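You operate a simulated robot arm through the tools that you are given. There is no shell and no other tool.

You are at the controls of a simulated robot arm. One attempt, no reset.

## Task
Shut the weigher down: belts stopped, air off, mains off, weigh table locked.
Fine: stop the belts before the mains go off; lock the table last, with the mains off; one press of Stop; the dials and other keys stay.

Only the result counts: the job must be done as asked and must still hold three seconds after the hand-in. Knocking over, shifting, dropping, spilling or breaking anything else fails it.

## Robot
A 7-joint arm with a two-finger parallel gripper, fixed in place. Base frame: the origin is on the floor under the middle of its stand, x ahead of it, y to its left, z up. Readings come in m, rad, newtons and seconds.
It reaches about 1.479 m from its shoulder. Its first joint turns from -2.897 to 2.897 rad. Payload 4.4 kg.
The TCP is the grasp point between the finger pads, 0.023 m short of the fingertips. In the tool frame z runs along the fingers and y along their closing line. The gripper opens to 0.094 m. The fingers are 0.038 m wide and 0.01 m thick; the gripper's body (0.054 by 0.096 m) begins 0.039 m behind the TCP.
Orientation is that of the tool frame in the base frame, as a unit quaternion [w, x, y, z]. With the fingers straight down and closing along the base's y, the tool's x points along the base's -x, its y along +y and its z along -z.

## Interface
- The arm moves only by the tool arm_command. Its argument "rows" is a list of rows, each a list of 7 numbers: the shift along the base's x, y, z in mm, then the turn, a rotation vector about the base's x, y, z in rad, then the opening, from 0 (shut) to 1 (fully open). In form: [[x, y, z, ax, ay, az, fingers], ...]. A call has 1 to 20 rows; each row is the pose to reach, as a shift and turn from the pose commanded when the call began. Each row takes 0.2 s and may step no farther than 0.05 m and 0.15 rad from the row before; otherwise, or with a gripper value out of range, the whole call is refused. Where a pose cannot be reached the arm comes as near as it can. A force on the tool above 40 N (or 10 N above the force at the start of the call, whichever is more), or a blocked arm, ends the call early, and 0.2 s more pass. Each finger travels about 0.072 m/s and halts on what it meets, pressing with about 23 N; the grip force reading is that of the motor and also rises with nothing between the fingers. The clock runs only during rows and for 0.2 s after the last one: add rows that repeat a pose to give the fingers time. It gives the time, the measured TCP pose, the force on the tool (base axes), the opening and the grip force at its end, in the units of the frame above (readings bear some noise), with the torque about the TCP (base axes, N m) and any sound that the robot's microphone picked up.
- Cameras (640 x 400 px; columns grow to the right, rows downward): "scene" is fixed at [0.4009, 0.6495, 1.1897]; the picture's right is [-0.50, -0.87, 0.00], its down [-0.47, 0.27, -0.84] and it looks along [0.73, -0.42, -0.54] (base axes); focal length 259 px, centre (320, 200). "wrist" rides on the gripper at [0.086, 0.016, -0.074] in the tool frame; the picture's right is [-0.18, 0.98, 0.00], its down [-0.58, -0.11, -0.81] and it looks along [-0.79, -0.15, 0.59] (tool axes); focal length 243 px, centre (320, 200). There is no depth. A picture from a camera that has moved, and an enlarged one, comes with that camera's place and axes in the base frame and with its lens.
- capture(camera): a new picture of that camera. The clock stands still meanwhile.
- inspect(camera, box): a new picture of the part [left, top, right, bottom] of that camera's present view, enlarged. The clock stands still meanwhile.
- finish_job(): hands the job in; it is judged then, once.

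Nothing tells you positions but the pictures and the camera data. Unless the task says otherwise, let go and move clear before handing in.

The tools are called after "Request:" as a command line: name --pt "numbers of a row" for each row, then --argument value for the rest, lists and objects as JSON in quotes. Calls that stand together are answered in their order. arm_command: Moves the arm, as the interface text tells. Its arguments: {"type":"object","properties":{"rows":{"type":"array","items":{"type":"array","items":{"type":"number"}}}},"required":["rows"]} The other tools are called the same way: capture (camera) takes a picture; inspect (camera, box) takes an enlarged picture of a part of a camera's view; finish_job () hands the job in.

At the start:

```text
time_s: 0.0
tcp_pos: [0.8367, 0.1289, 1.0741]
tool_rot: [0.0, 0.0, 1.0, 0.0]
force: [-0.5, -0.2, 0.3]
torque: [0.01, 0.0, -0.02]
finger_gap: 0.094
grasp_force: 0.1
```

scene: 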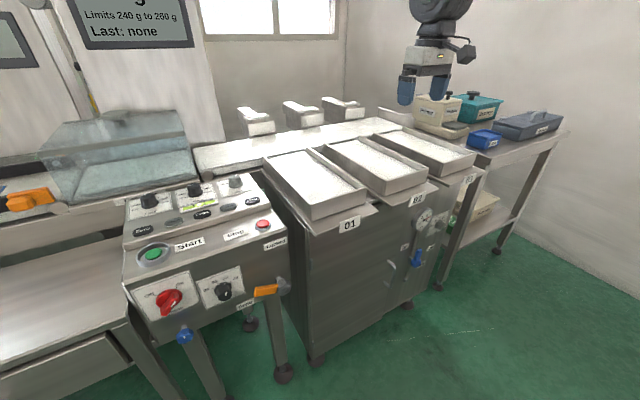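
wrist: 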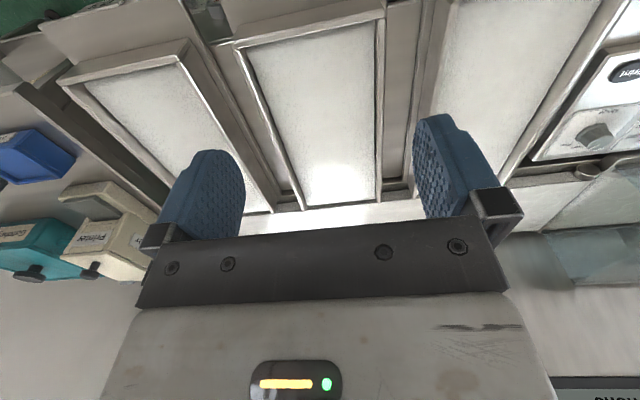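

I see a checkweigher with a control panel on the left (keys, red rotary switch, black rotary switch, orange lever), three weigh pans and a gauge with a blue valve on the right. I'll look at the details before moving anything.

Request:
inspect --camera "scene" --box '[110, 160, 310, 350]'

Request:
inspect --camera "scene" --box '[370, 170, 500, 290]'

Request:
inspect --camera "scene" --box '[0, 0, 220, 130]'

Request:
inspect --camera "scene" --box '[120, 165, 280, 265]'

Request:
inspect --camera "scene" --box '[120, 250, 300, 360]'

Request:
inspect --camera "scene" --box '[0, 150, 130, 250]'

```text
2.11 times, centred on (210, 255) of scene
camera zoom: at [0.4009, 0.6495, 1.1897], right [-0.5, -0.87, 0.0], down [-0.47, 0.27, -0.84], along [0.73, -0.42, -0.54], focal length 546 px, centre (552, 84)
```

zoom: 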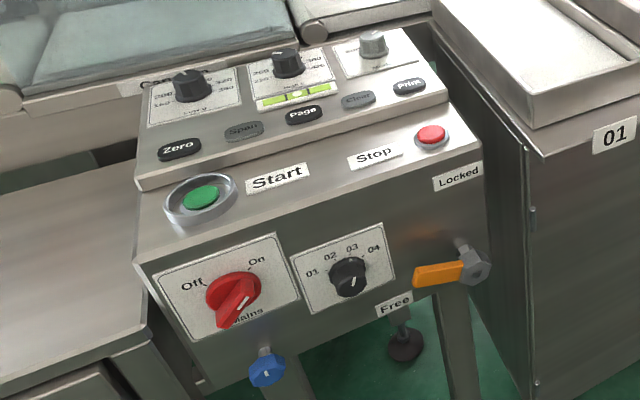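

```text
3.33 times, centred on (435, 230) of scene
camera zoom: at [0.4009, 0.6495, 1.1897], right [-0.5, -0.87, 0.0], down [-0.47, 0.27, -0.84], along [0.73, -0.42, -0.54], focal length 864 px, centre (-63, 100)
```

zoom: 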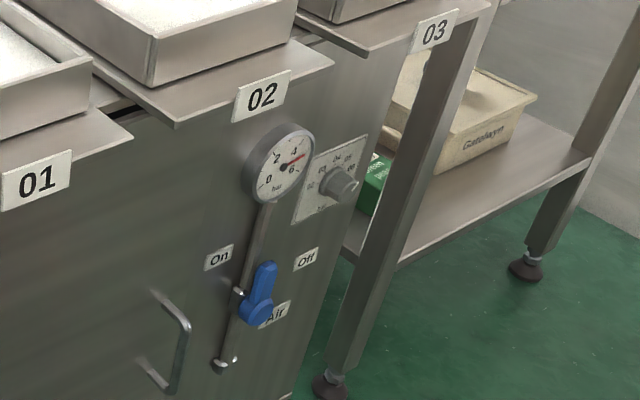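

```text
2.91 times, centred on (110, 65) of scene
camera zoom: at [0.4009, 0.6495, 1.1897], right [-0.5, -0.87, 0.0], down [-0.47, 0.27, -0.84], along [0.73, -0.42, -0.54], focal length 754 px, centre (931, 593)
```

zoom: 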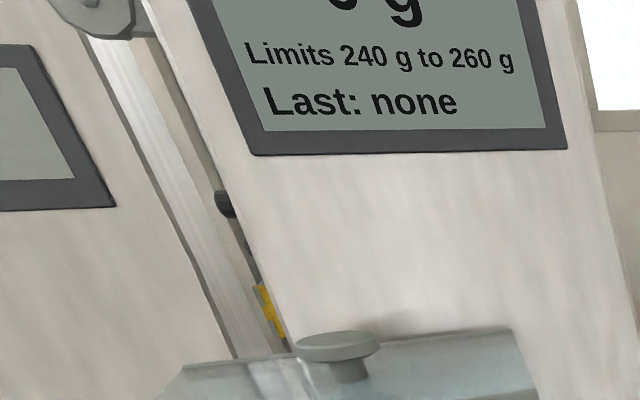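

```text
4.00 times, centred on (200, 215) of scene
camera zoom: at [0.4009, 0.6495, 1.1897], right [-0.5, -0.87, 0.0], down [-0.47, 0.27, -0.84], along [0.73, -0.42, -0.54], focal length 1037 px, centre (800, 140)
```

zoom: 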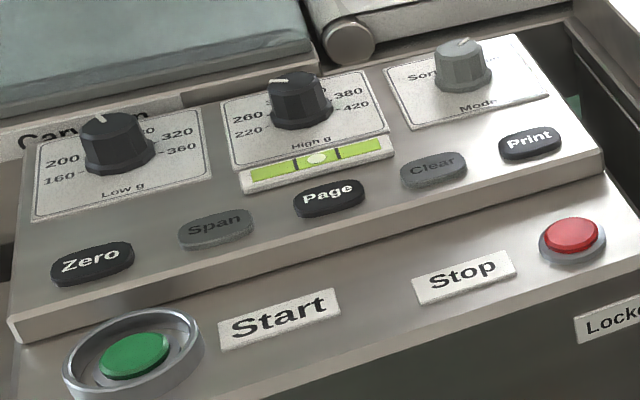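

```text
3.56 times, centred on (210, 305) of scene
camera zoom: at [0.4009, 0.6495, 1.1897], right [-0.5, -0.87, 0.0], down [-0.47, 0.27, -0.84], along [0.73, -0.42, -0.54], focal length 922 px, centre (711, -173)
```

zoom: 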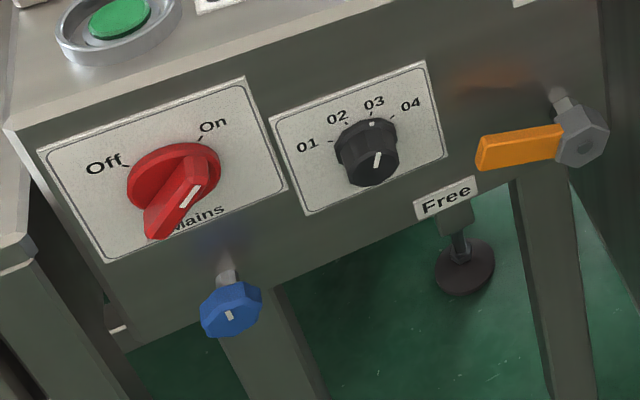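

```text
4.00 times, centred on (65, 200) of scene
camera zoom: at [0.4009, 0.6495, 1.1897], right [-0.5, -0.87, 0.0], down [-0.47, 0.27, -0.84], along [0.73, -0.42, -0.54], focal length 1037 px, centre (1340, 200)
```

zoom: 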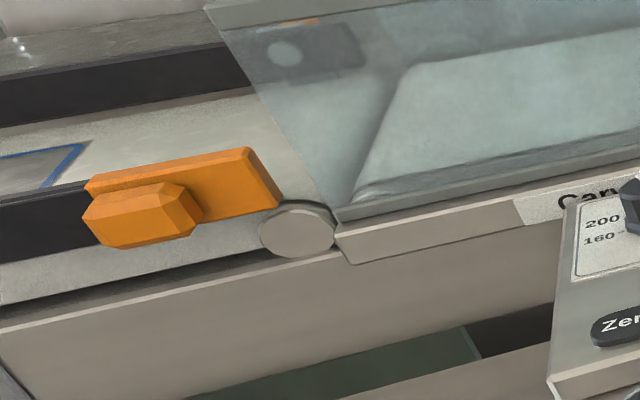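

The wrist camera is far from the panel, so I need better views for triangulation. I take the panel to be near x≈0.85, y≈0.55–0.8, z≈0.6–0.85; next I back off and move left at a safe height to view it.

Request:
arm_command --pt "-30 30 3 0 0 0 1" --pt "-60 65 6 0 0 0 1" --pt "-90 100 10 0 0 0 1" --pt "-120 135 13 0 0 0 1" --pt "-150 170 16 0 0 0 0.7" --pt "-180 205 20 0 0 0 0.3" --pt "-210 240 23 0 0 0 0" --pt "-237 271 26 0 0 0 0" --pt "-237 271 26 0 0 0 0"

Request:
capture --camera "wrist"

Request:
capture --camera "scene"

```text
time_s: 2.0
tcp_pos: [0.5986, 0.3995, 1.1011]
tool_rot: [-0.001, 0.0, 1.0, 0.001]
force: [0.3, -0.1, -0.1]
torque: [-0.01, -0.03, 0.02]
finger_gap: 0.0001
grasp_force: 22.4
```

```text
taken
camera wrist: at [0.5122, 0.4164, 1.1759], right [0.18, 0.98, 0.0], down [0.58, -0.11, 0.81], along [0.79, -0.15, -0.59], focal length 243 px, centre (320, 200)
```

wrist: 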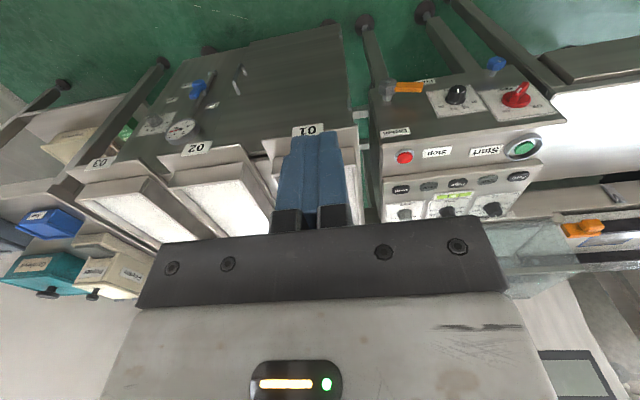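

```text
taken
```

scene: 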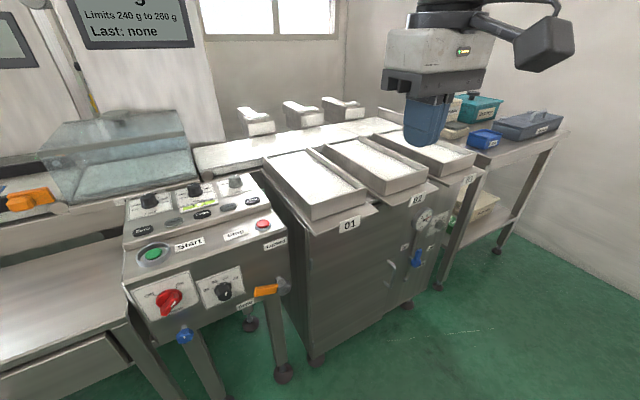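

The wrist view now shows the panel (upside down) and the cabinet with the air valve. I'll zoom in to get pixel positions for triangulation.

Request:
inspect --camera "wrist" --box '[360, 40, 560, 230]'

Request:
inspect --camera "wrist" --box '[360, 60, 480, 135]'

Request:
inspect --camera "wrist" --box '[120, 50, 260, 150]'

Request:
inspect --camera "wrist" --box '[370, 120, 550, 230]'

```text
2.11 times, centred on (460, 135) of wrist
camera zoom: at [0.5122, 0.4164, 1.1759], right [0.18, 0.98, 0.0], down [0.58, -0.11, 0.81], along [0.79, -0.15, -0.59], focal length 511 px, centre (25, 337)
```

zoom: 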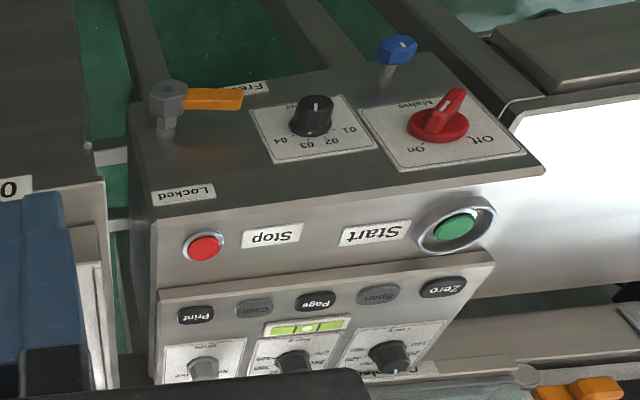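

```text
5.33 times, centred on (420, 98) of wrist
camera zoom: at [0.5122, 0.4164, 1.1759], right [0.18, 0.98, 0.0], down [0.58, -0.11, 0.81], along [0.79, -0.15, -0.59], focal length 1294 px, centre (-213, 747)
```

zoom: 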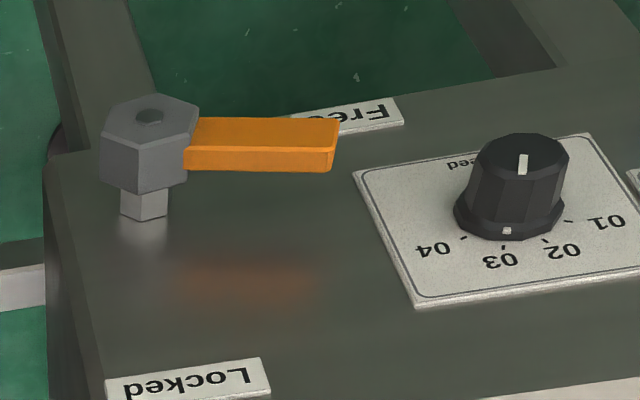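

```text
4.00 times, centred on (190, 100) of wrist
camera zoom: at [0.5122, 0.4164, 1.1759], right [0.18, 0.98, 0.0], down [0.58, -0.11, 0.81], along [0.79, -0.15, -0.59], focal length 970 px, centre (840, 600)
```

zoom: 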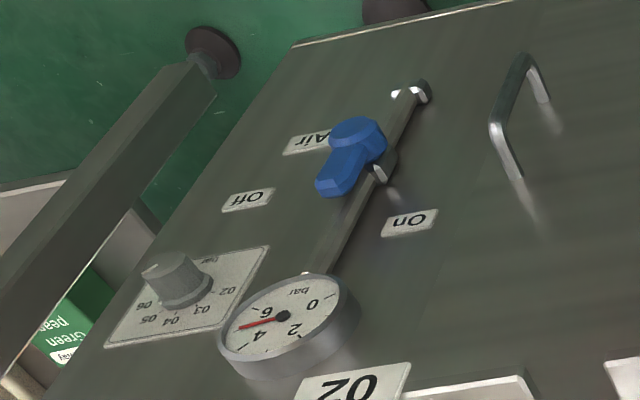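

```text
3.56 times, centred on (460, 175) of wrist
camera zoom: at [0.5122, 0.4164, 1.1759], right [0.18, 0.98, 0.0], down [0.58, -0.11, 0.81], along [0.79, -0.15, -0.59], focal length 863 px, centre (-178, 289)
```

zoom: 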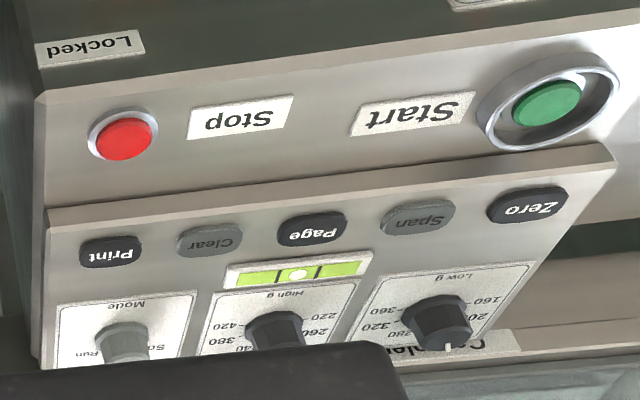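

Triangulation puts Stop near (0.888, 0.524, 0.811), Mains near (0.849, 0.750, 0.728), the table lever's hub near (0.812, 0.512, 0.648) and the air valve near (0.83, -0.02, 0.445). I'll move closer to Stop to refine it before pressing.

Request:
arm_command --pt "30 13 -30 0 0 0 0" --pt "60 26 -60 0 0 0 0" --pt "90 39 -90 0 0 0 0" --pt "121 52 -121 0 0 0 0" --pt "151 64 -151 0 0 0 0" --pt "151 64 -151 0 0 0 0"

Request:
capture --camera "wrist"

Request:
inspect --camera "wrist" --box '[340, 80, 500, 180]'

Request:
inspect --camera "scene" --box '[210, 160, 370, 260]'

```text
time_s: 3.4
tcp_pos: [0.7513, 0.4622, 0.9489]
tool_rot: [0.0, -0.001, 1.0, 0.0]
force: [0.8, -0.6, -0.8]
torque: [-0.01, 0.02, 0.02]
finger_gap: 0.0
grasp_force: 23.2
```

```text
taken
camera wrist: at [0.6644, 0.4785, 1.023], right [0.18, 0.98, 0.0], down [0.58, -0.11, 0.81], along [0.79, -0.15, -0.59], focal length 243 px, centre (320, 200)
```

wrist: 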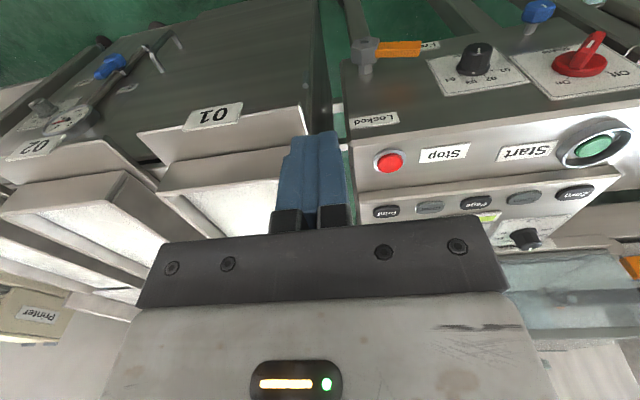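

```text
4.00 times, centred on (420, 130) of wrist
camera zoom: at [0.6644, 0.4785, 1.023], right [0.18, 0.98, 0.0], down [0.58, -0.11, 0.81], along [0.79, -0.15, -0.59], focal length 970 px, centre (-80, 480)
```

zoom: 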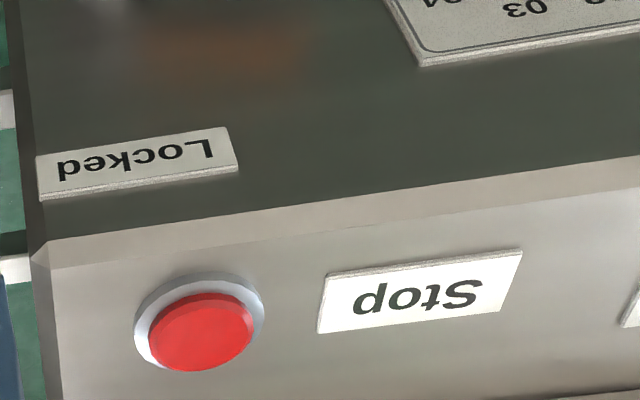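

```text
4.00 times, centred on (290, 210) of scene
camera zoom: at [0.4009, 0.6495, 1.1897], right [-0.5, -0.87, 0.0], down [-0.47, 0.27, -0.84], along [0.73, -0.42, -0.54], focal length 1037 px, centre (440, 160)
```

zoom: 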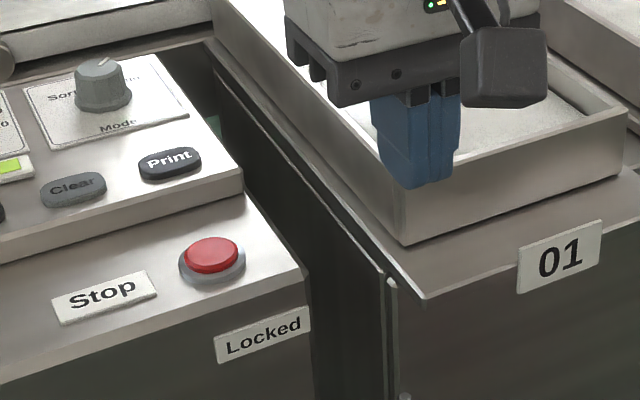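

Stop's cap is about 32 mm wide at (0.888, 0.5245, 0.812) on a nearly level surface, clear of the Print key behind it. I'll bring the closed fingertips 40 mm above it and check the alignment.

Request:
arm_command --pt "45 20 0 0 0 0 0" --pt "90 40 -10 0 0 0 0" --pt "137 61 -20 0 0 0 0" --pt "137 61 -50 0 0 0 0" --pt "137 61 -75 0 0 0 0" --pt "137 61 -75 0 0 0 0"

Request:
inspect --camera "scene" --box '[190, 160, 350, 260]'

Request:
inspect --camera "wrist" --box '[220, 50, 460, 200]'

```text
refused: row 2 steps farther than a row can; nothing moved
```

```text
4.00 times, centred on (270, 210) of scene
camera zoom: at [0.4009, 0.6495, 1.1897], right [-0.5, -0.87, 0.0], down [-0.47, 0.27, -0.84], along [0.73, -0.42, -0.54], focal length 1037 px, centre (520, 160)
```

zoom: 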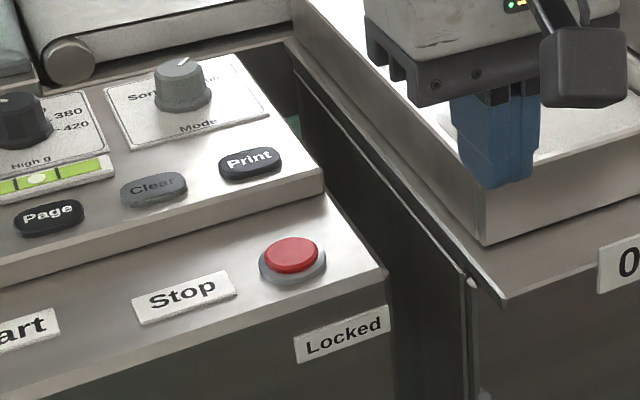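

```text
2.67 times, centred on (340, 125) of wrist
camera zoom: at [0.6644, 0.4785, 1.023], right [0.18, 0.98, 0.0], down [0.58, -0.11, 0.81], along [0.79, -0.15, -0.59], focal length 647 px, centre (267, 400)
```

zoom: 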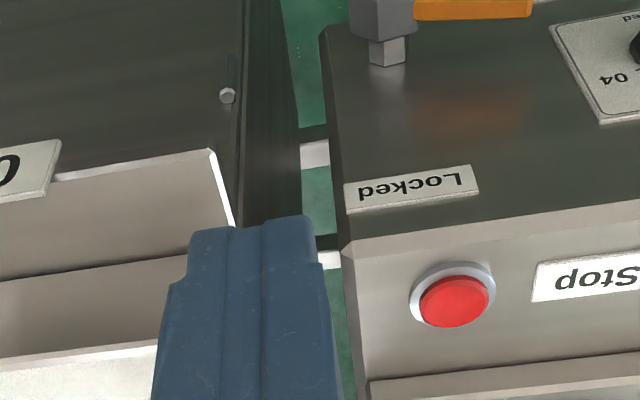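

The call was refused because one step was slightly too long; nothing moved. I'll resend the same approach with shorter steps.

Request:
arm_command --pt "35 15 0 0 0 0 0" --pt "70 31 -5 0 0 0 0" --pt "105 47 -15 0 0 0 0" --pt "137 61 -25 0 0 0 0" --pt "137 61 -55 0 0 0 0" --pt "137 61 -75 0 0 0 0" --pt "137 61 -75 0 0 0 0"

Request:
inspect --camera "scene" --box '[190, 160, 350, 260]'

Request:
inspect --camera "wrist" --box '[220, 50, 460, 200]'

```text
time_s: 5.0
tcp_pos: [0.887, 0.5237, 0.8741]
tool_rot: [0.001, 0.001, 1.0, 0.0]
force: [0.5, 0.0, 0.4]
torque: [0.01, -0.02, -0.01]
finger_gap: 0.0001
grasp_force: 23.1
```

```text
4.00 times, centred on (270, 210) of scene
camera zoom: at [0.4009, 0.6495, 1.1897], right [-0.5, -0.87, 0.0], down [-0.47, 0.27, -0.84], along [0.73, -0.42, -0.54], focal length 1037 px, centre (520, 160)
```

zoom: 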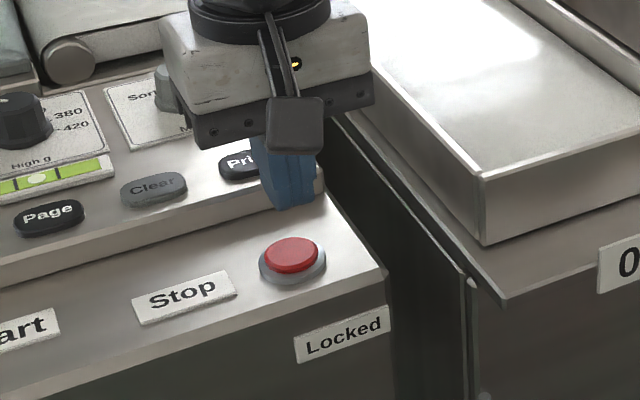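

```text
2.67 times, centred on (340, 125) of wrist
camera zoom: at [0.8003, 0.5393, 0.9482], right [0.18, 0.98, 0.0], down [0.58, -0.11, 0.81], along [0.79, -0.15, -0.59], focal length 647 px, centre (267, 400)
```

zoom: 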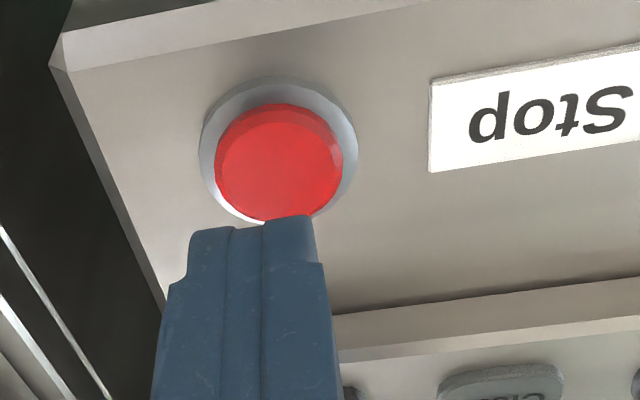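

The fingertips are centred over Stop to within about 2 mm. I'll now lower slowly for a single press, watching force and sound.

Request:
arm_command --pt "2 1 -20 0 0 0 0" --pt "2 1 -34 0 0 0 0" --pt "2 1 -37 0 0 0 0" --pt "2 1 -39 0 0 0 0" --pt "2 1 -41 0 0 0 0" --pt "2 1 -43 0 0 0 0" --pt "2 1 -44 0 0 0 0"

Request:
inspect --camera "scene" --box '[190, 160, 350, 260]'

Request:
inspect --camera "wrist" --box '[220, 50, 460, 200]'

```text
time_s: 6.6
tcp_pos: [0.8895, 0.5265, 0.8311]
tool_rot: [0.001, 0.0, 1.0, 0.0]
force: [0.4, -0.5, 0.9]
torque: [-0.01, -0.02, 0.02]
finger_gap: 0.0003
grasp_force: 22.7
heard: click
```

```text
4.00 times, centred on (270, 210) of scene
camera zoom: at [0.4009, 0.6495, 1.1897], right [-0.5, -0.87, 0.0], down [-0.47, 0.27, -0.84], along [0.73, -0.42, -0.54], focal length 1037 px, centre (520, 160)
```

zoom: 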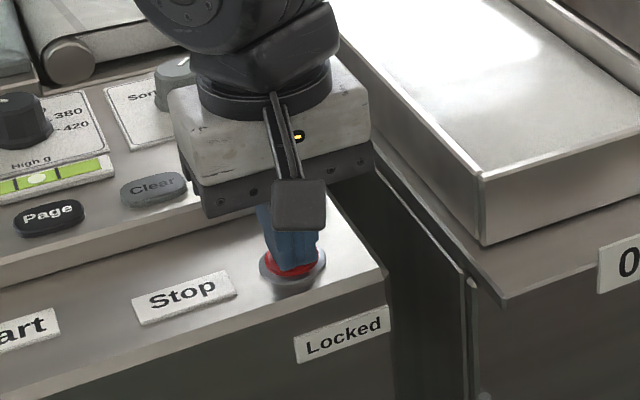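

```text
2.67 times, centred on (340, 125) of wrist
camera zoom: at [0.8025, 0.542, 0.9051], right [0.18, 0.98, 0.0], down [0.58, -0.11, 0.81], along [0.79, -0.15, -0.59], focal length 647 px, centre (267, 400)
```

zoom: 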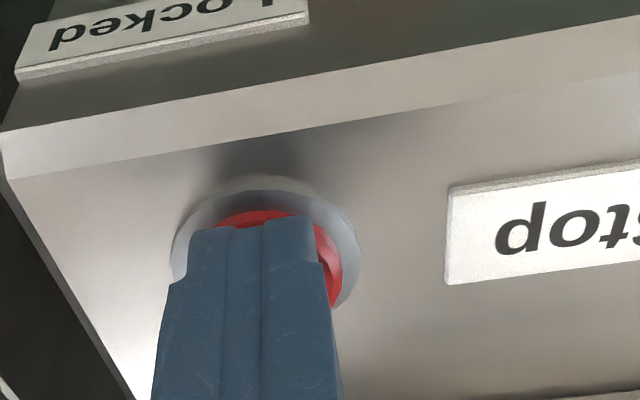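

A click was heard with the cap clearly depressed, so the one press should have registered. I'll lift straight off and then check the display and belts.

Request:
arm_command --pt "0 0 10 0 0 0 0" --pt "0 0 40 0 0 0 0" --pt "0 0 80 0 0 0 0" --pt "0 0 125 0 0 0 0" --pt "-45 0 145 0 0 0 0" --pt "-90 0 165 0 0 0 0" --pt "-135 0 185 0 0 0 0" --pt "-135 0 185 0 0 0 0"

Request:
capture --camera "scene"

Request:
capture --camera "wrist"

Request:
inspect --camera "scene" --box '[60, 0, 220, 60]'

```text
time_s: 8.4
tcp_pos: [0.754, 0.5236, 1.0176]
tool_rot: [0.0, 0.0, 1.0, 0.0]
force: [-0.3, 0.3, 1.6]
torque: [0.0, 0.01, 0.0]
finger_gap: 0.0
grasp_force: 23.0
```

```text
taken
```

scene: 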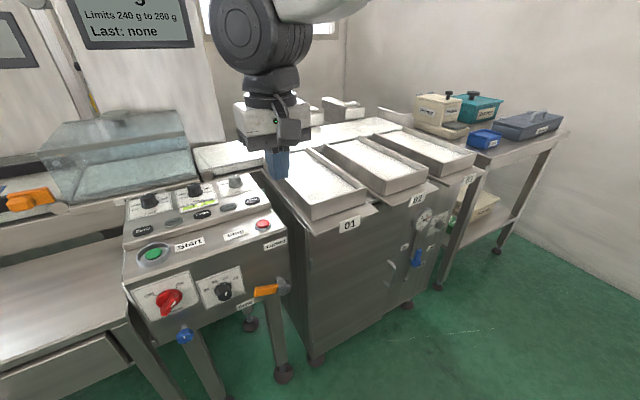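

```text
taken
camera wrist: at [0.6677, 0.5397, 1.0923], right [0.18, 0.98, 0.0], down [0.58, -0.11, 0.81], along [0.79, -0.15, -0.59], focal length 243 px, centre (320, 200)
```

wrist: 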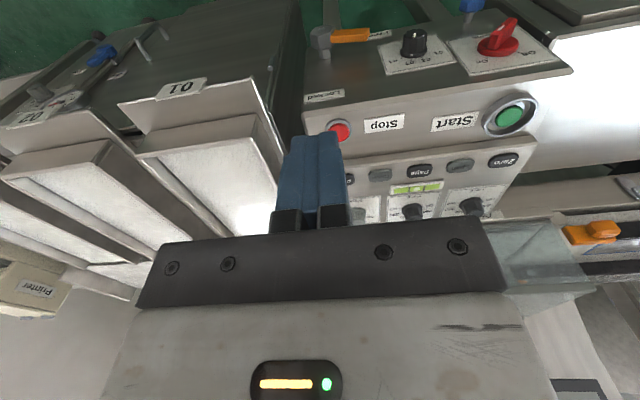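

```text
4.00 times, centred on (140, 30) of scene
camera zoom: at [0.4009, 0.6495, 1.1897], right [-0.5, -0.87, 0.0], down [-0.47, 0.27, -0.84], along [0.73, -0.42, -0.54], focal length 1037 px, centre (1040, 880)
```

zoom: 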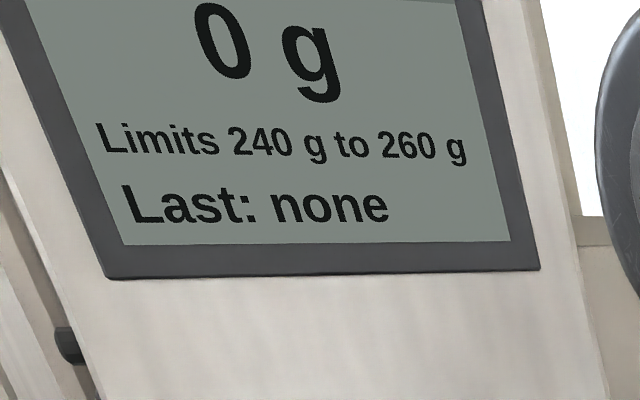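

The picture shows the display's lower lines only. I'll pitch the hand up so the wrist camera looks level and read the whole display to confirm the belts stopped.

Request:
arm_command --pt "-10 0 10 0 -0.13 0 0" --pt "-20 0 20 0 -0.26 0 0" --pt "-30 0 30 0 -0.39 0 0" --pt "-40 0 40 0 -0.52 0 0" --pt "-50 0 50 0 -0.65 0 0" --pt "-60 0 60 0 -0.78 0 0" --pt "-60 0 60 0 -0.78 0 0"

Request:
capture --camera "wrist"

```text
time_s: 10.0
tcp_pos: [0.6951, 0.5263, 1.0757]
tool_rot: [0.381, 0.0, 0.924, -0.001]
force: [-0.5, 0.2, 0.1]
torque: [0.02, 0.01, 0.0]
finger_gap: 0.0
grasp_force: 23.9
```

```text
taken
camera wrist: at [0.5805, 0.5419, 1.0678], right [0.13, 0.98, 0.13], down [-0.16, -0.11, 0.98], along [0.98, -0.15, 0.14], focal length 243 px, centre (320, 200)
```

wrist: 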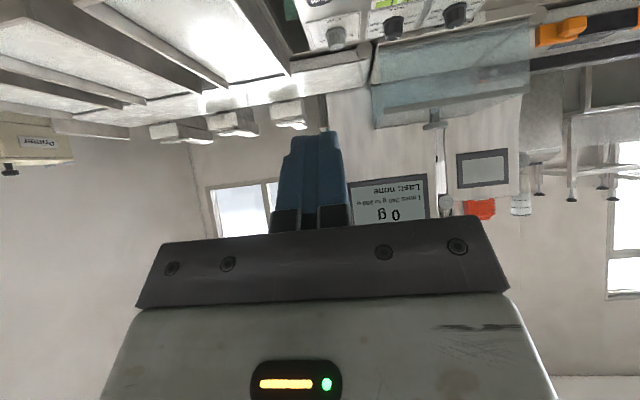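

Request:
inspect --camera "wrist" --box '[340, 150, 520, 240]'

Request:
inspect --camera "wrist" --box '[420, 60, 640, 240]'

```text
3.56 times, centred on (430, 195) of wrist
camera zoom: at [0.5805, 0.5419, 1.0678], right [0.13, 0.98, 0.13], down [-0.16, -0.11, 0.98], along [0.98, -0.15, 0.14], focal length 863 px, centre (-71, 218)
```

zoom: 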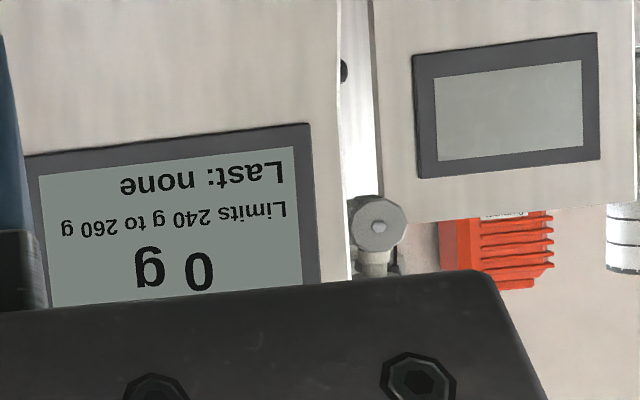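

```text
2.22 times, centred on (530, 150) of wrist
camera zoom: at [0.5805, 0.5419, 1.0678], right [0.13, 0.98, 0.13], down [-0.16, -0.11, 0.98], along [0.98, -0.15, 0.14], focal length 539 px, centre (-147, 311)
```

zoom: 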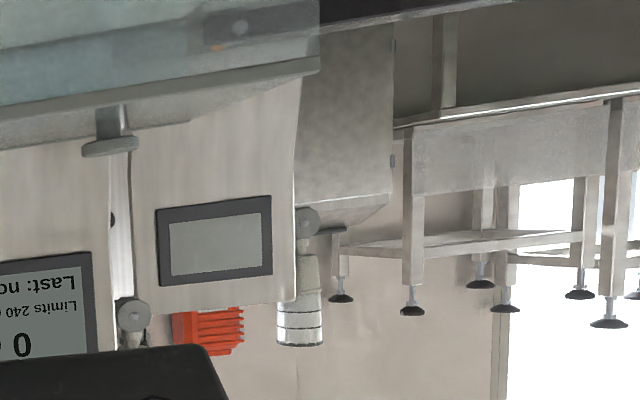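

The display still hides its top line behind the hand. I'll pitch a little more to see the whole screen.

Request:
arm_command --pt "0 0 0 0 -0.13 0 0" --pt "0 0 0 0 -0.26 0 0" --pt "0 0 0 0 -0.26 0 0"

Request:
inspect --camera "wrist" --box '[320, 80, 500, 200]'

```text
time_s: 10.8
tcp_pos: [0.696, 0.5252, 1.0763]
tool_rot: [0.498, 0.0, 0.867, 0.0]
force: [-0.2, -0.2, 0.3]
torque: [0.0, -0.01, 0.0]
finger_gap: 0.0
grasp_force: 23.1
```

```text
3.33 times, centred on (410, 140) of wrist
camera zoom: at [0.5871, 0.5414, 1.039], right [0.09, 0.98, 0.16], down [-0.4, -0.11, 0.91], along [0.91, -0.15, 0.39], focal length 809 px, centre (20, 400)
```

zoom: 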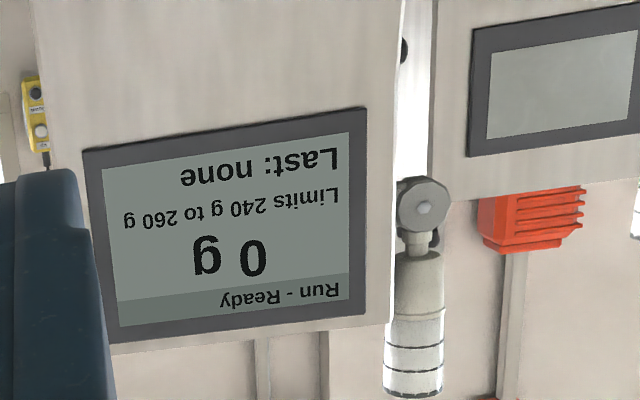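

The display reads "Run - Ready", consistent with the belts having stopped. Next I swing right in front of the cabinet, well clear of the pans, to look closely at the air valve.

Request:
arm_command --pt "-5 -41 -15 0 0.04 0 0" --pt "-11 -82 -30 0 0.08 0 0" --pt "-16 -123 -45 0 0.12 0 0" --pt "-22 -164 -60 0 0.16 0 0" --pt "-27 -205 -75 0 0.2 0 0" --pt "-33 -246 -90 0 0.24 0 0" --pt "-38 -287 -105 0 0.28 0 0" --pt "-44 -328 -120 0 0.32 0 0" --pt "-49 -369 -135 0 0.36 0 0" --pt "-55 -410 -150 0 0.4 0 0" --pt "-60 -451 -165 0 0.44 0 0" --pt "-66 -492 -180 0 0.48 0 0" --pt "-71 -533 -195 0 0.52 0 0" --pt "-77 -574 -210 0 0.56 0 0" --pt "-82 -615 -225 0 0.6 0 0" --pt "-88 -656 -240 0 0.64 0 0" --pt "-88 -660 -285 0 0.64 0 0" --pt "-88 -660 -330 0 0.64 0 0" --pt "-88 -660 -375 0 0.64 0 0" --pt "-88 -660 -375 0 0.64 0 0"

Request:
capture --camera "wrist"

Request:
capture --camera "scene"

```text
time_s: 15.0
tcp_pos: [0.6074, -0.1344, 0.7019]
tool_rot: [0.199, 0.0, 0.98, 0.0]
force: [0.8, 0.6, -0.4]
torque: [-0.03, 0.01, 0.01]
finger_gap: 0.0
grasp_force: 23.0
```

```text
taken
camera wrist: at [0.4977, -0.1179, 0.7373], right [0.17, 0.98, 0.07], down [0.22, -0.11, 0.97], along [0.96, -0.15, -0.24], focal length 243 px, centre (320, 200)
```

wrist: 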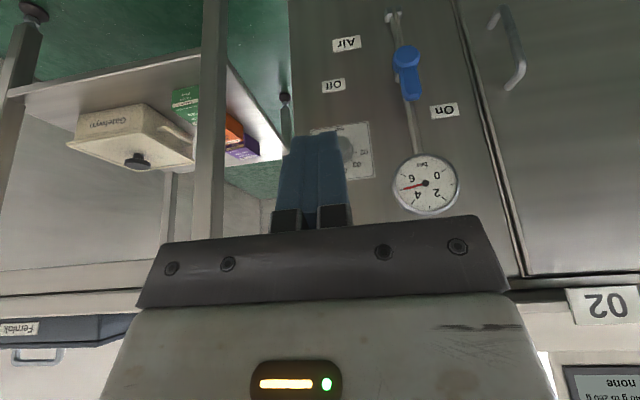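

```text
taken
```

scene: 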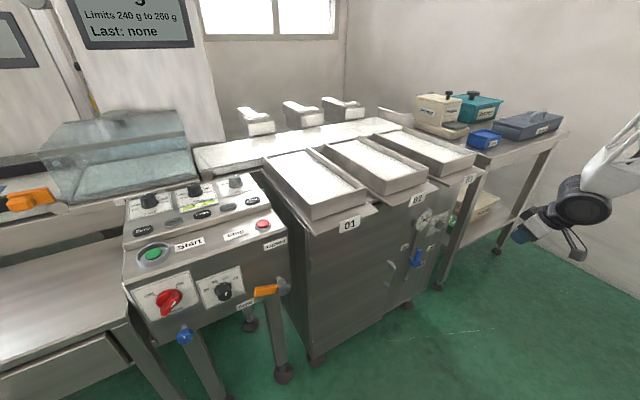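

I can see the air valve, its labels and the gauge at about 5 bar. I'll zoom in for precise pixel positions.

Request:
inspect --camera "wrist" --box '[310, 0, 510, 125]'

Request:
inspect --camera "wrist" --box '[340, 120, 500, 220]'

Request:
inspect --camera "scene" --box '[375, 195, 471, 285]'

```text
3.20 times, centred on (410, 62) of wrist
camera zoom: at [0.4977, -0.1179, 0.7373], right [0.17, 0.98, 0.07], down [0.22, -0.11, 0.97], along [0.96, -0.15, -0.24], focal length 776 px, centre (32, 640)
```

zoom: 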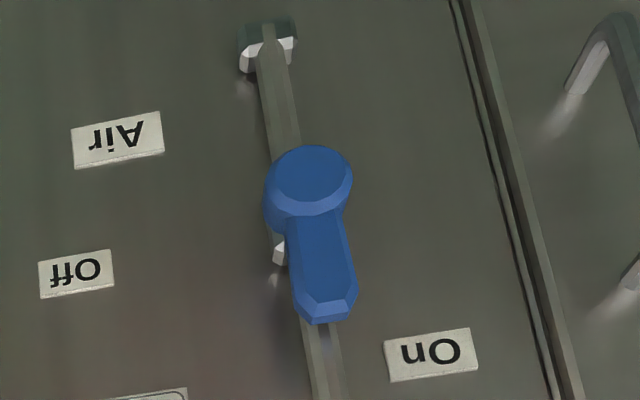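

```text
4.00 times, centred on (420, 170) of wrist
camera zoom: at [0.4977, -0.1179, 0.7373], right [0.17, 0.98, 0.07], down [0.22, -0.11, 0.97], along [0.96, -0.15, -0.24], focal length 970 px, centre (-80, 320)
```

zoom: 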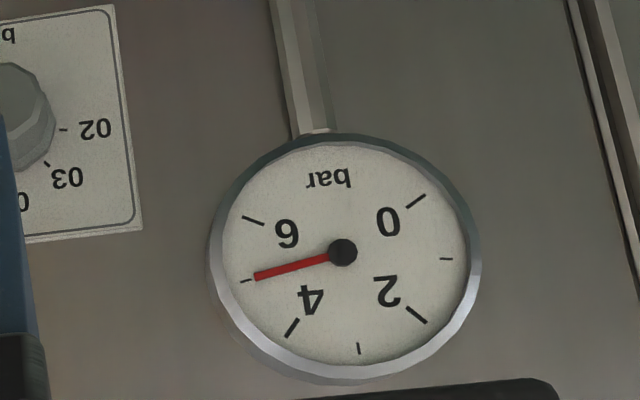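

```text
4.44 times, centred on (423, 240) of scene
camera zoom: at [0.4009, 0.6495, 1.1897], right [-0.5, -0.87, 0.0], down [-0.47, 0.27, -0.84], along [0.73, -0.42, -0.54], focal length 1152 px, centre (-138, 22)
```

zoom: 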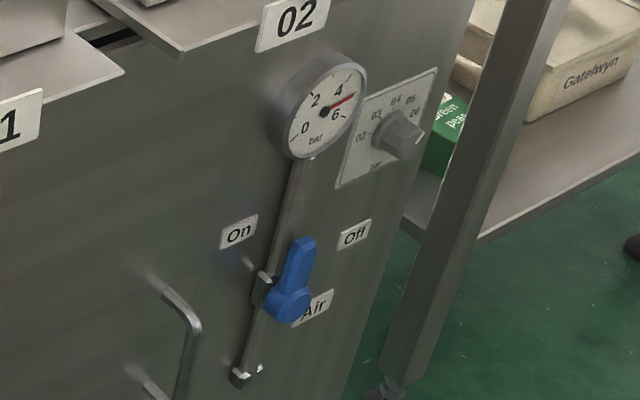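

The air lever points straight up along the pipe (On); its hub is at (0.822, -0.018, 0.449), the tip at z≈0.512, and the Off label sits level with the hub on the right. I'll turn the fingers to point forward and bring them to the left of the lever, still clear of it.

Request:
arm_command --pt "5 19 -13 0 -0.146 0 0" --pt "10 38 -26 0 -0.292 0 0" --pt "16 57 -39 0 -0.438 0 0" --pt "21 76 -52 0 -0.584 0 0" --pt "27 95 -65 0 -0.73 0 0" --pt "32 114 -78 0 -0.876 0 0" --pt "38 133 -91 0 -1.022 0 0" --pt "43 152 -104 0 -1.171 0 0" --pt "43 152 -140 0 -1.171 0 0" --pt "43 152 -175 0 -1.171 0 0" --pt "43 152 -209 0 -1.171 0 0" --pt "43 152 -209 0 -1.171 0 0"

Request:
capture --camera "scene"

Request:
capture --camera "wrist"

```text
time_s: 17.6
tcp_pos: [0.6512, 0.0169, 0.492]
tool_rot: [0.708, 0.0, 0.706, 0.0]
force: [-1.0, 0.5, 0.0]
torque: [-0.01, -0.01, 0.01]
finger_gap: 0.0
grasp_force: 23.5
```

```text
taken
```

scene: 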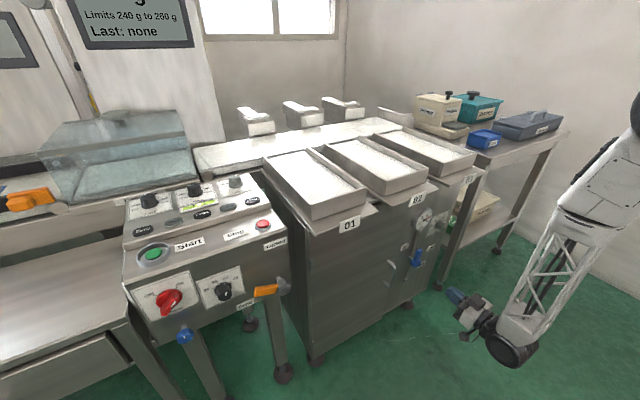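

```text
taken
camera wrist: at [0.5752, 0.0334, 0.405], right [0.0, 0.98, 0.18], down [-0.81, -0.11, 0.58], along [0.59, -0.15, 0.79], focal length 243 px, centre (320, 200)
```

wrist: 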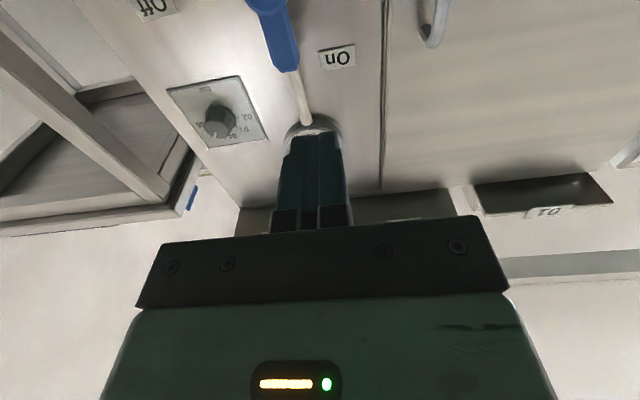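

The fingers are level with the lever and the path ahead is clear. I'll advance so the fingertips sit just left of the lever, short of the cabinet face, and check.

Request:
arm_command --pt "45 0 0 0 0 0 0" --pt "90 0 0 0 0 0 0" --pt "130 0 0 0 0 0 0" --pt "150 0 0 0 0 0 0" --pt "163 0 0 0 0 0 0" --pt "163 0 0 0 0 0 0"

Request:
inspect --camera "wrist" --box '[180, 0, 460, 175]'

Request:
inspect --camera "scene" --box '[370, 190, 498, 290]'

```text
time_s: 19.0
tcp_pos: [0.8137, 0.0177, 0.4906]
tool_rot: [0.708, -0.001, 0.707, 0.0]
force: [-1.2, -0.1, 0.8]
torque: [0.01, 0.0, 0.04]
finger_gap: 0.0001
grasp_force: 23.4
```

```text
2.29 times, centred on (320, 88) of wrist
camera zoom: at [0.7391, 0.0328, 0.4043], right [0.0, 0.98, 0.18], down [-0.81, -0.11, 0.58], along [0.59, -0.15, 0.79], focal length 555 px, centre (320, 457)
```

zoom: 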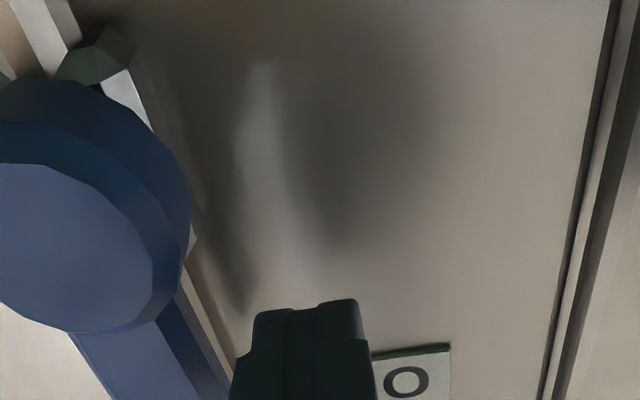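

```text
4.00 times, centred on (434, 240) of scene
camera zoom: at [0.4009, 0.6495, 1.1897], right [-0.5, -0.87, 0.0], down [-0.47, 0.27, -0.84], along [0.73, -0.42, -0.54], focal length 1037 px, centre (-136, 40)
```

zoom: 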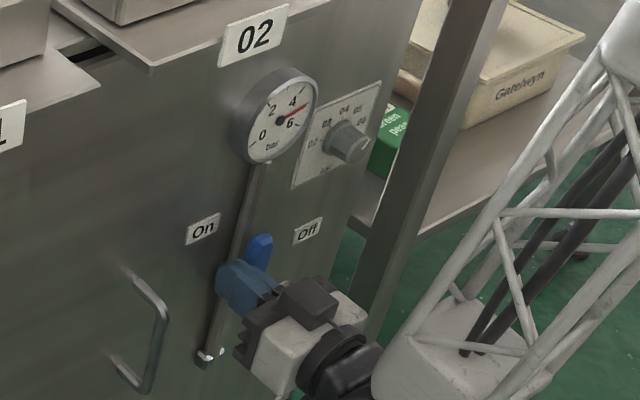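

The finger is beside the lever with the right depth overlap. I'll sweep right along the lever's arc in small steps for the first half and check the response.

Request:
arm_command --pt "0 -8 0 0 0 0 0" --pt "0 -14 0 0 0 0 0" --pt "0 -18 3 0 0 0 0" --pt "0 -22 5 0 0 0 0" --pt "0 -27 7 0 0 0 0" --pt "0 -31 9 0 0 0 0" --pt "0 -37 10 0 0 0 0" --pt "0 -43 10 0 0 0 0"

Request:
capture --camera "wrist"

Request:
inspect --camera "scene" --box '[370, 190, 498, 290]'

```text
time_s: 20.8
tcp_pos: [0.8119, -0.0253, 0.5007]
tool_rot: [0.707, 0.0, 0.707, 0.0]
force: [-1.6, 0.3, 0.0]
torque: [-0.02, 0.0, -0.01]
finger_gap: 0.0001
grasp_force: 22.6
```

```text
taken
camera wrist: at [0.738, -0.0097, 0.4147], right [0.0, 0.98, 0.18], down [-0.81, -0.11, 0.58], along [0.59, -0.15, 0.79], focal length 243 px, centre (320, 200)
```

wrist: 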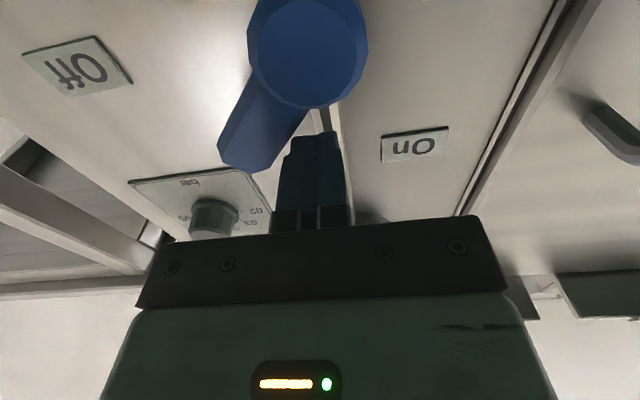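

```text
4.00 times, centred on (434, 240) of scene
camera zoom: at [0.4009, 0.6495, 1.1897], right [-0.5, -0.87, 0.0], down [-0.47, 0.27, -0.84], along [0.73, -0.42, -0.54], focal length 1037 px, centre (-136, 40)
```

zoom: 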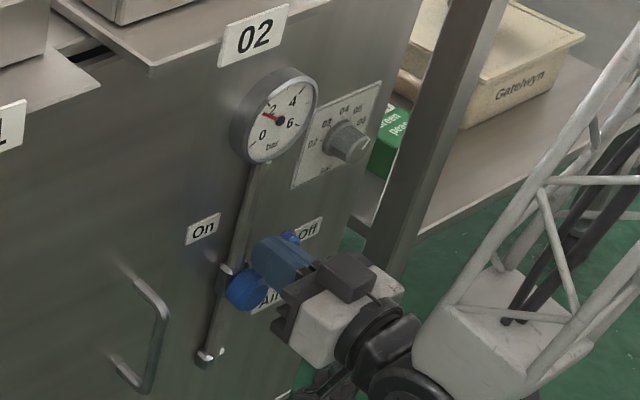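

The lever turns freely and the gauge has dropped to under 2 bar. I'll continue the arc down to horizontal.

Request:
arm_command --pt "0 -6 0 0 0 0 0" --pt "0 -12 -2 0 0 0 0" --pt "0 -18 -5 0 0 0 0" --pt "0 -25 -9 0 0 0 0" --pt "0 -31 -15 0 0 0 0" --pt "0 -35 -20 0 0 0 0" --pt "0 -36 -24 0 0 0 0" --pt "0 -36 -24 0 0 0 0"

Request:
capture --camera "wrist"

Request:
inspect --camera "scene" --box '[370, 190, 498, 290]'

```text
time_s: 22.4
tcp_pos: [0.817, -0.0616, 0.4826]
tool_rot: [0.71, 0.0, 0.704, 0.0]
force: [0.1, 0.0, 9.8]
torque: [-0.01, -0.07, 0.14]
finger_gap: 0.0001
grasp_force: 22.8
stopped in row 8: the force on the tool passed its limit at 44 N (the readings are from after the stop); the commanded pose is now the measured one
```

```text
taken
camera wrist: at [0.7416, -0.0464, 0.395], right [0.0, 0.98, 0.18], down [-0.81, -0.11, 0.57], along [0.58, -0.15, 0.8], focal length 243 px, centre (320, 200)
```

wrist: 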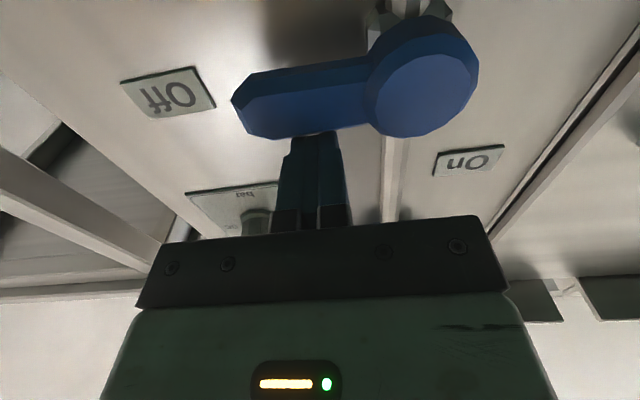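

```text
4.00 times, centred on (434, 240) of scene
camera zoom: at [0.4009, 0.6495, 1.1897], right [-0.5, -0.87, 0.0], down [-0.47, 0.27, -0.84], along [0.73, -0.42, -0.54], focal length 1037 px, centre (-136, 40)
```

zoom: 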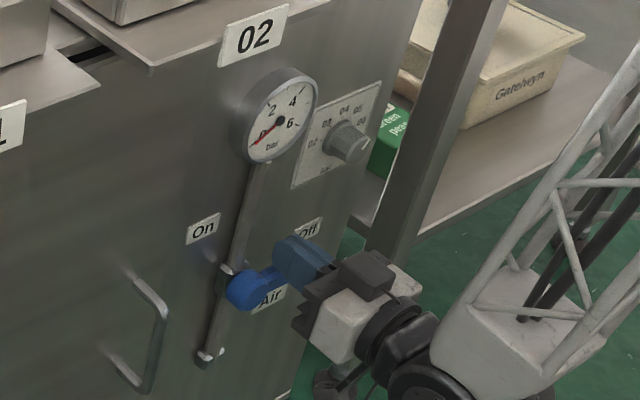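

The lever is at its stop, horizontal toward Off, and the gauge reads 0 bar. I'll lift off the lever slightly, back straight out and verify.

Request:
arm_command --pt "0 0 6 0 0 0 0" --pt "-10 0 12 0 0 0 0" --pt "-50 0 12 0 0 0 0" --pt "-95 0 12 0 0 0 0" --pt "-140 0 12 0 0 0 0" --pt "-185 0 12 0 0 0 0" --pt "-220 0 12 0 0 0 0" --pt "-220 0 12 0 0 0 0"

Request:
inspect --camera "scene" --box '[370, 190, 498, 290]'

Request:
capture --camera "scene"

```text
time_s: 24.2
tcp_pos: [0.5945, -0.0635, 0.4956]
tool_rot: [0.71, 0.0, 0.705, 0.0]
force: [0.7, 0.7, -0.1]
torque: [-0.03, 0.0, -0.02]
finger_gap: 0.0
grasp_force: 23.4
```

```text
4.00 times, centred on (434, 240) of scene
camera zoom: at [0.4009, 0.6495, 1.1897], right [-0.5, -0.87, 0.0], down [-0.47, 0.27, -0.84], along [0.73, -0.42, -0.54], focal length 1037 px, centre (-136, 40)
```

zoom: 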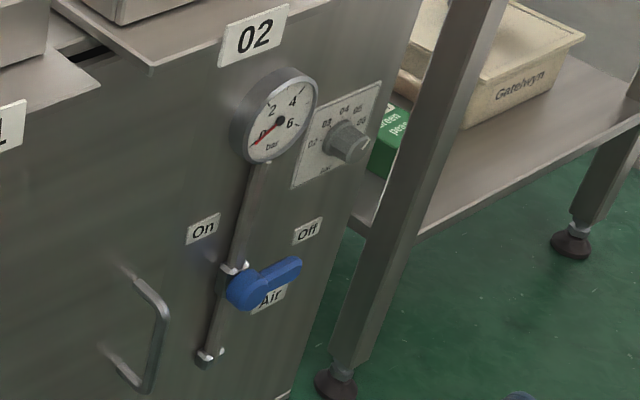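

```text
taken
```

scene: 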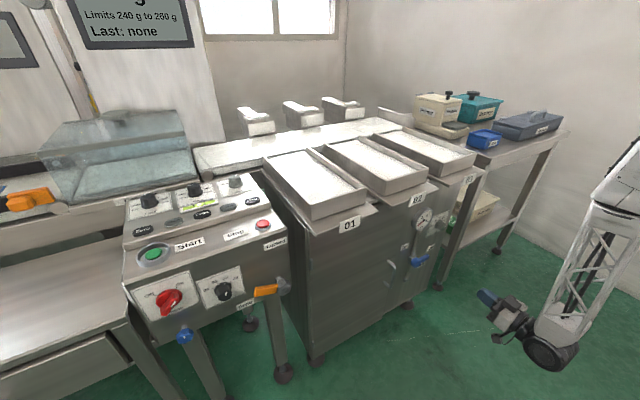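

Air is off and the gauge is at 0. Now I swing left to view the mains switch and the table lever up close, re-tilting the wrist so its camera faces the panel.

Request:
arm_command --pt "5 40 17 0 0.065 0 0" --pt "9 80 34 0 0.13 0 0" --pt "14 120 51 0 0.195 0 0" --pt "19 161 68 0 0.26 0 0" --pt "24 201 85 0 0.325 0 0" --pt "28 241 101 0 0.39 0 0" --pt "33 281 118 0 0.455 0 0" --pt "38 321 135 0 0.52 0 0" --pt "43 362 152 0 0.585 0 0" --pt "47 402 169 0 0.65 0 0" --pt "52 442 186 0 0.715 0 0" --pt "57 482 203 0 0.78 0 0" --pt "62 522 220 0 0.845 0 0" --pt "66 562 236 0 0.91 0 0" --pt "71 603 253 0 0.975 0 0" --pt "76 643 270 0 1.04 0 0" --pt "81 683 287 0 1.105 0 0" --pt "85 723 304 0 1.17 0 0" --pt "85 723 304 0 1.17 0 0"

Request:
capture --camera "wrist"

Request:
capture --camera "scene"

```text
time_s: 28.2
tcp_pos: [0.6785, 0.6605, 0.7979]
tool_rot: [0.201, 0.0, 0.98, 0.0]
force: [0.7, 0.6, 0.4]
torque: [0.01, -0.01, 0.04]
finger_gap: 0.0
grasp_force: 22.3
```

```text
taken
camera wrist: at [0.5705, 0.6766, 0.8321], right [0.17, 0.98, 0.07], down [0.22, -0.11, 0.97], along [0.96, -0.15, -0.23], focal length 243 px, centre (320, 200)
```

wrist: 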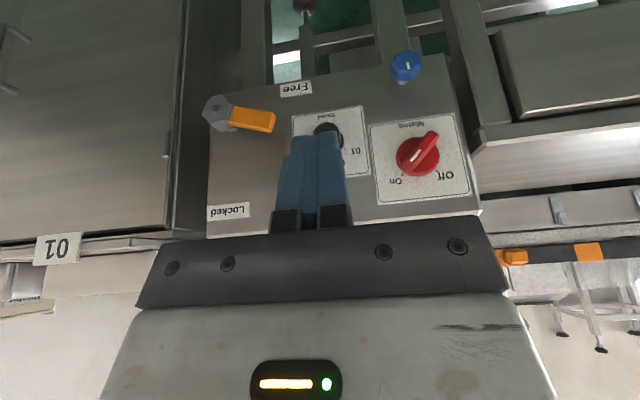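

```text
taken
```

scene: 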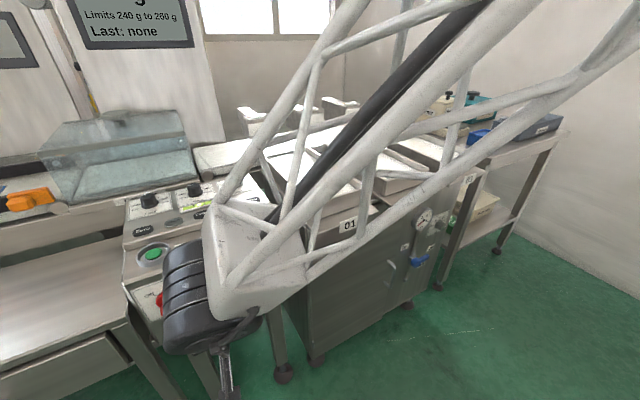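

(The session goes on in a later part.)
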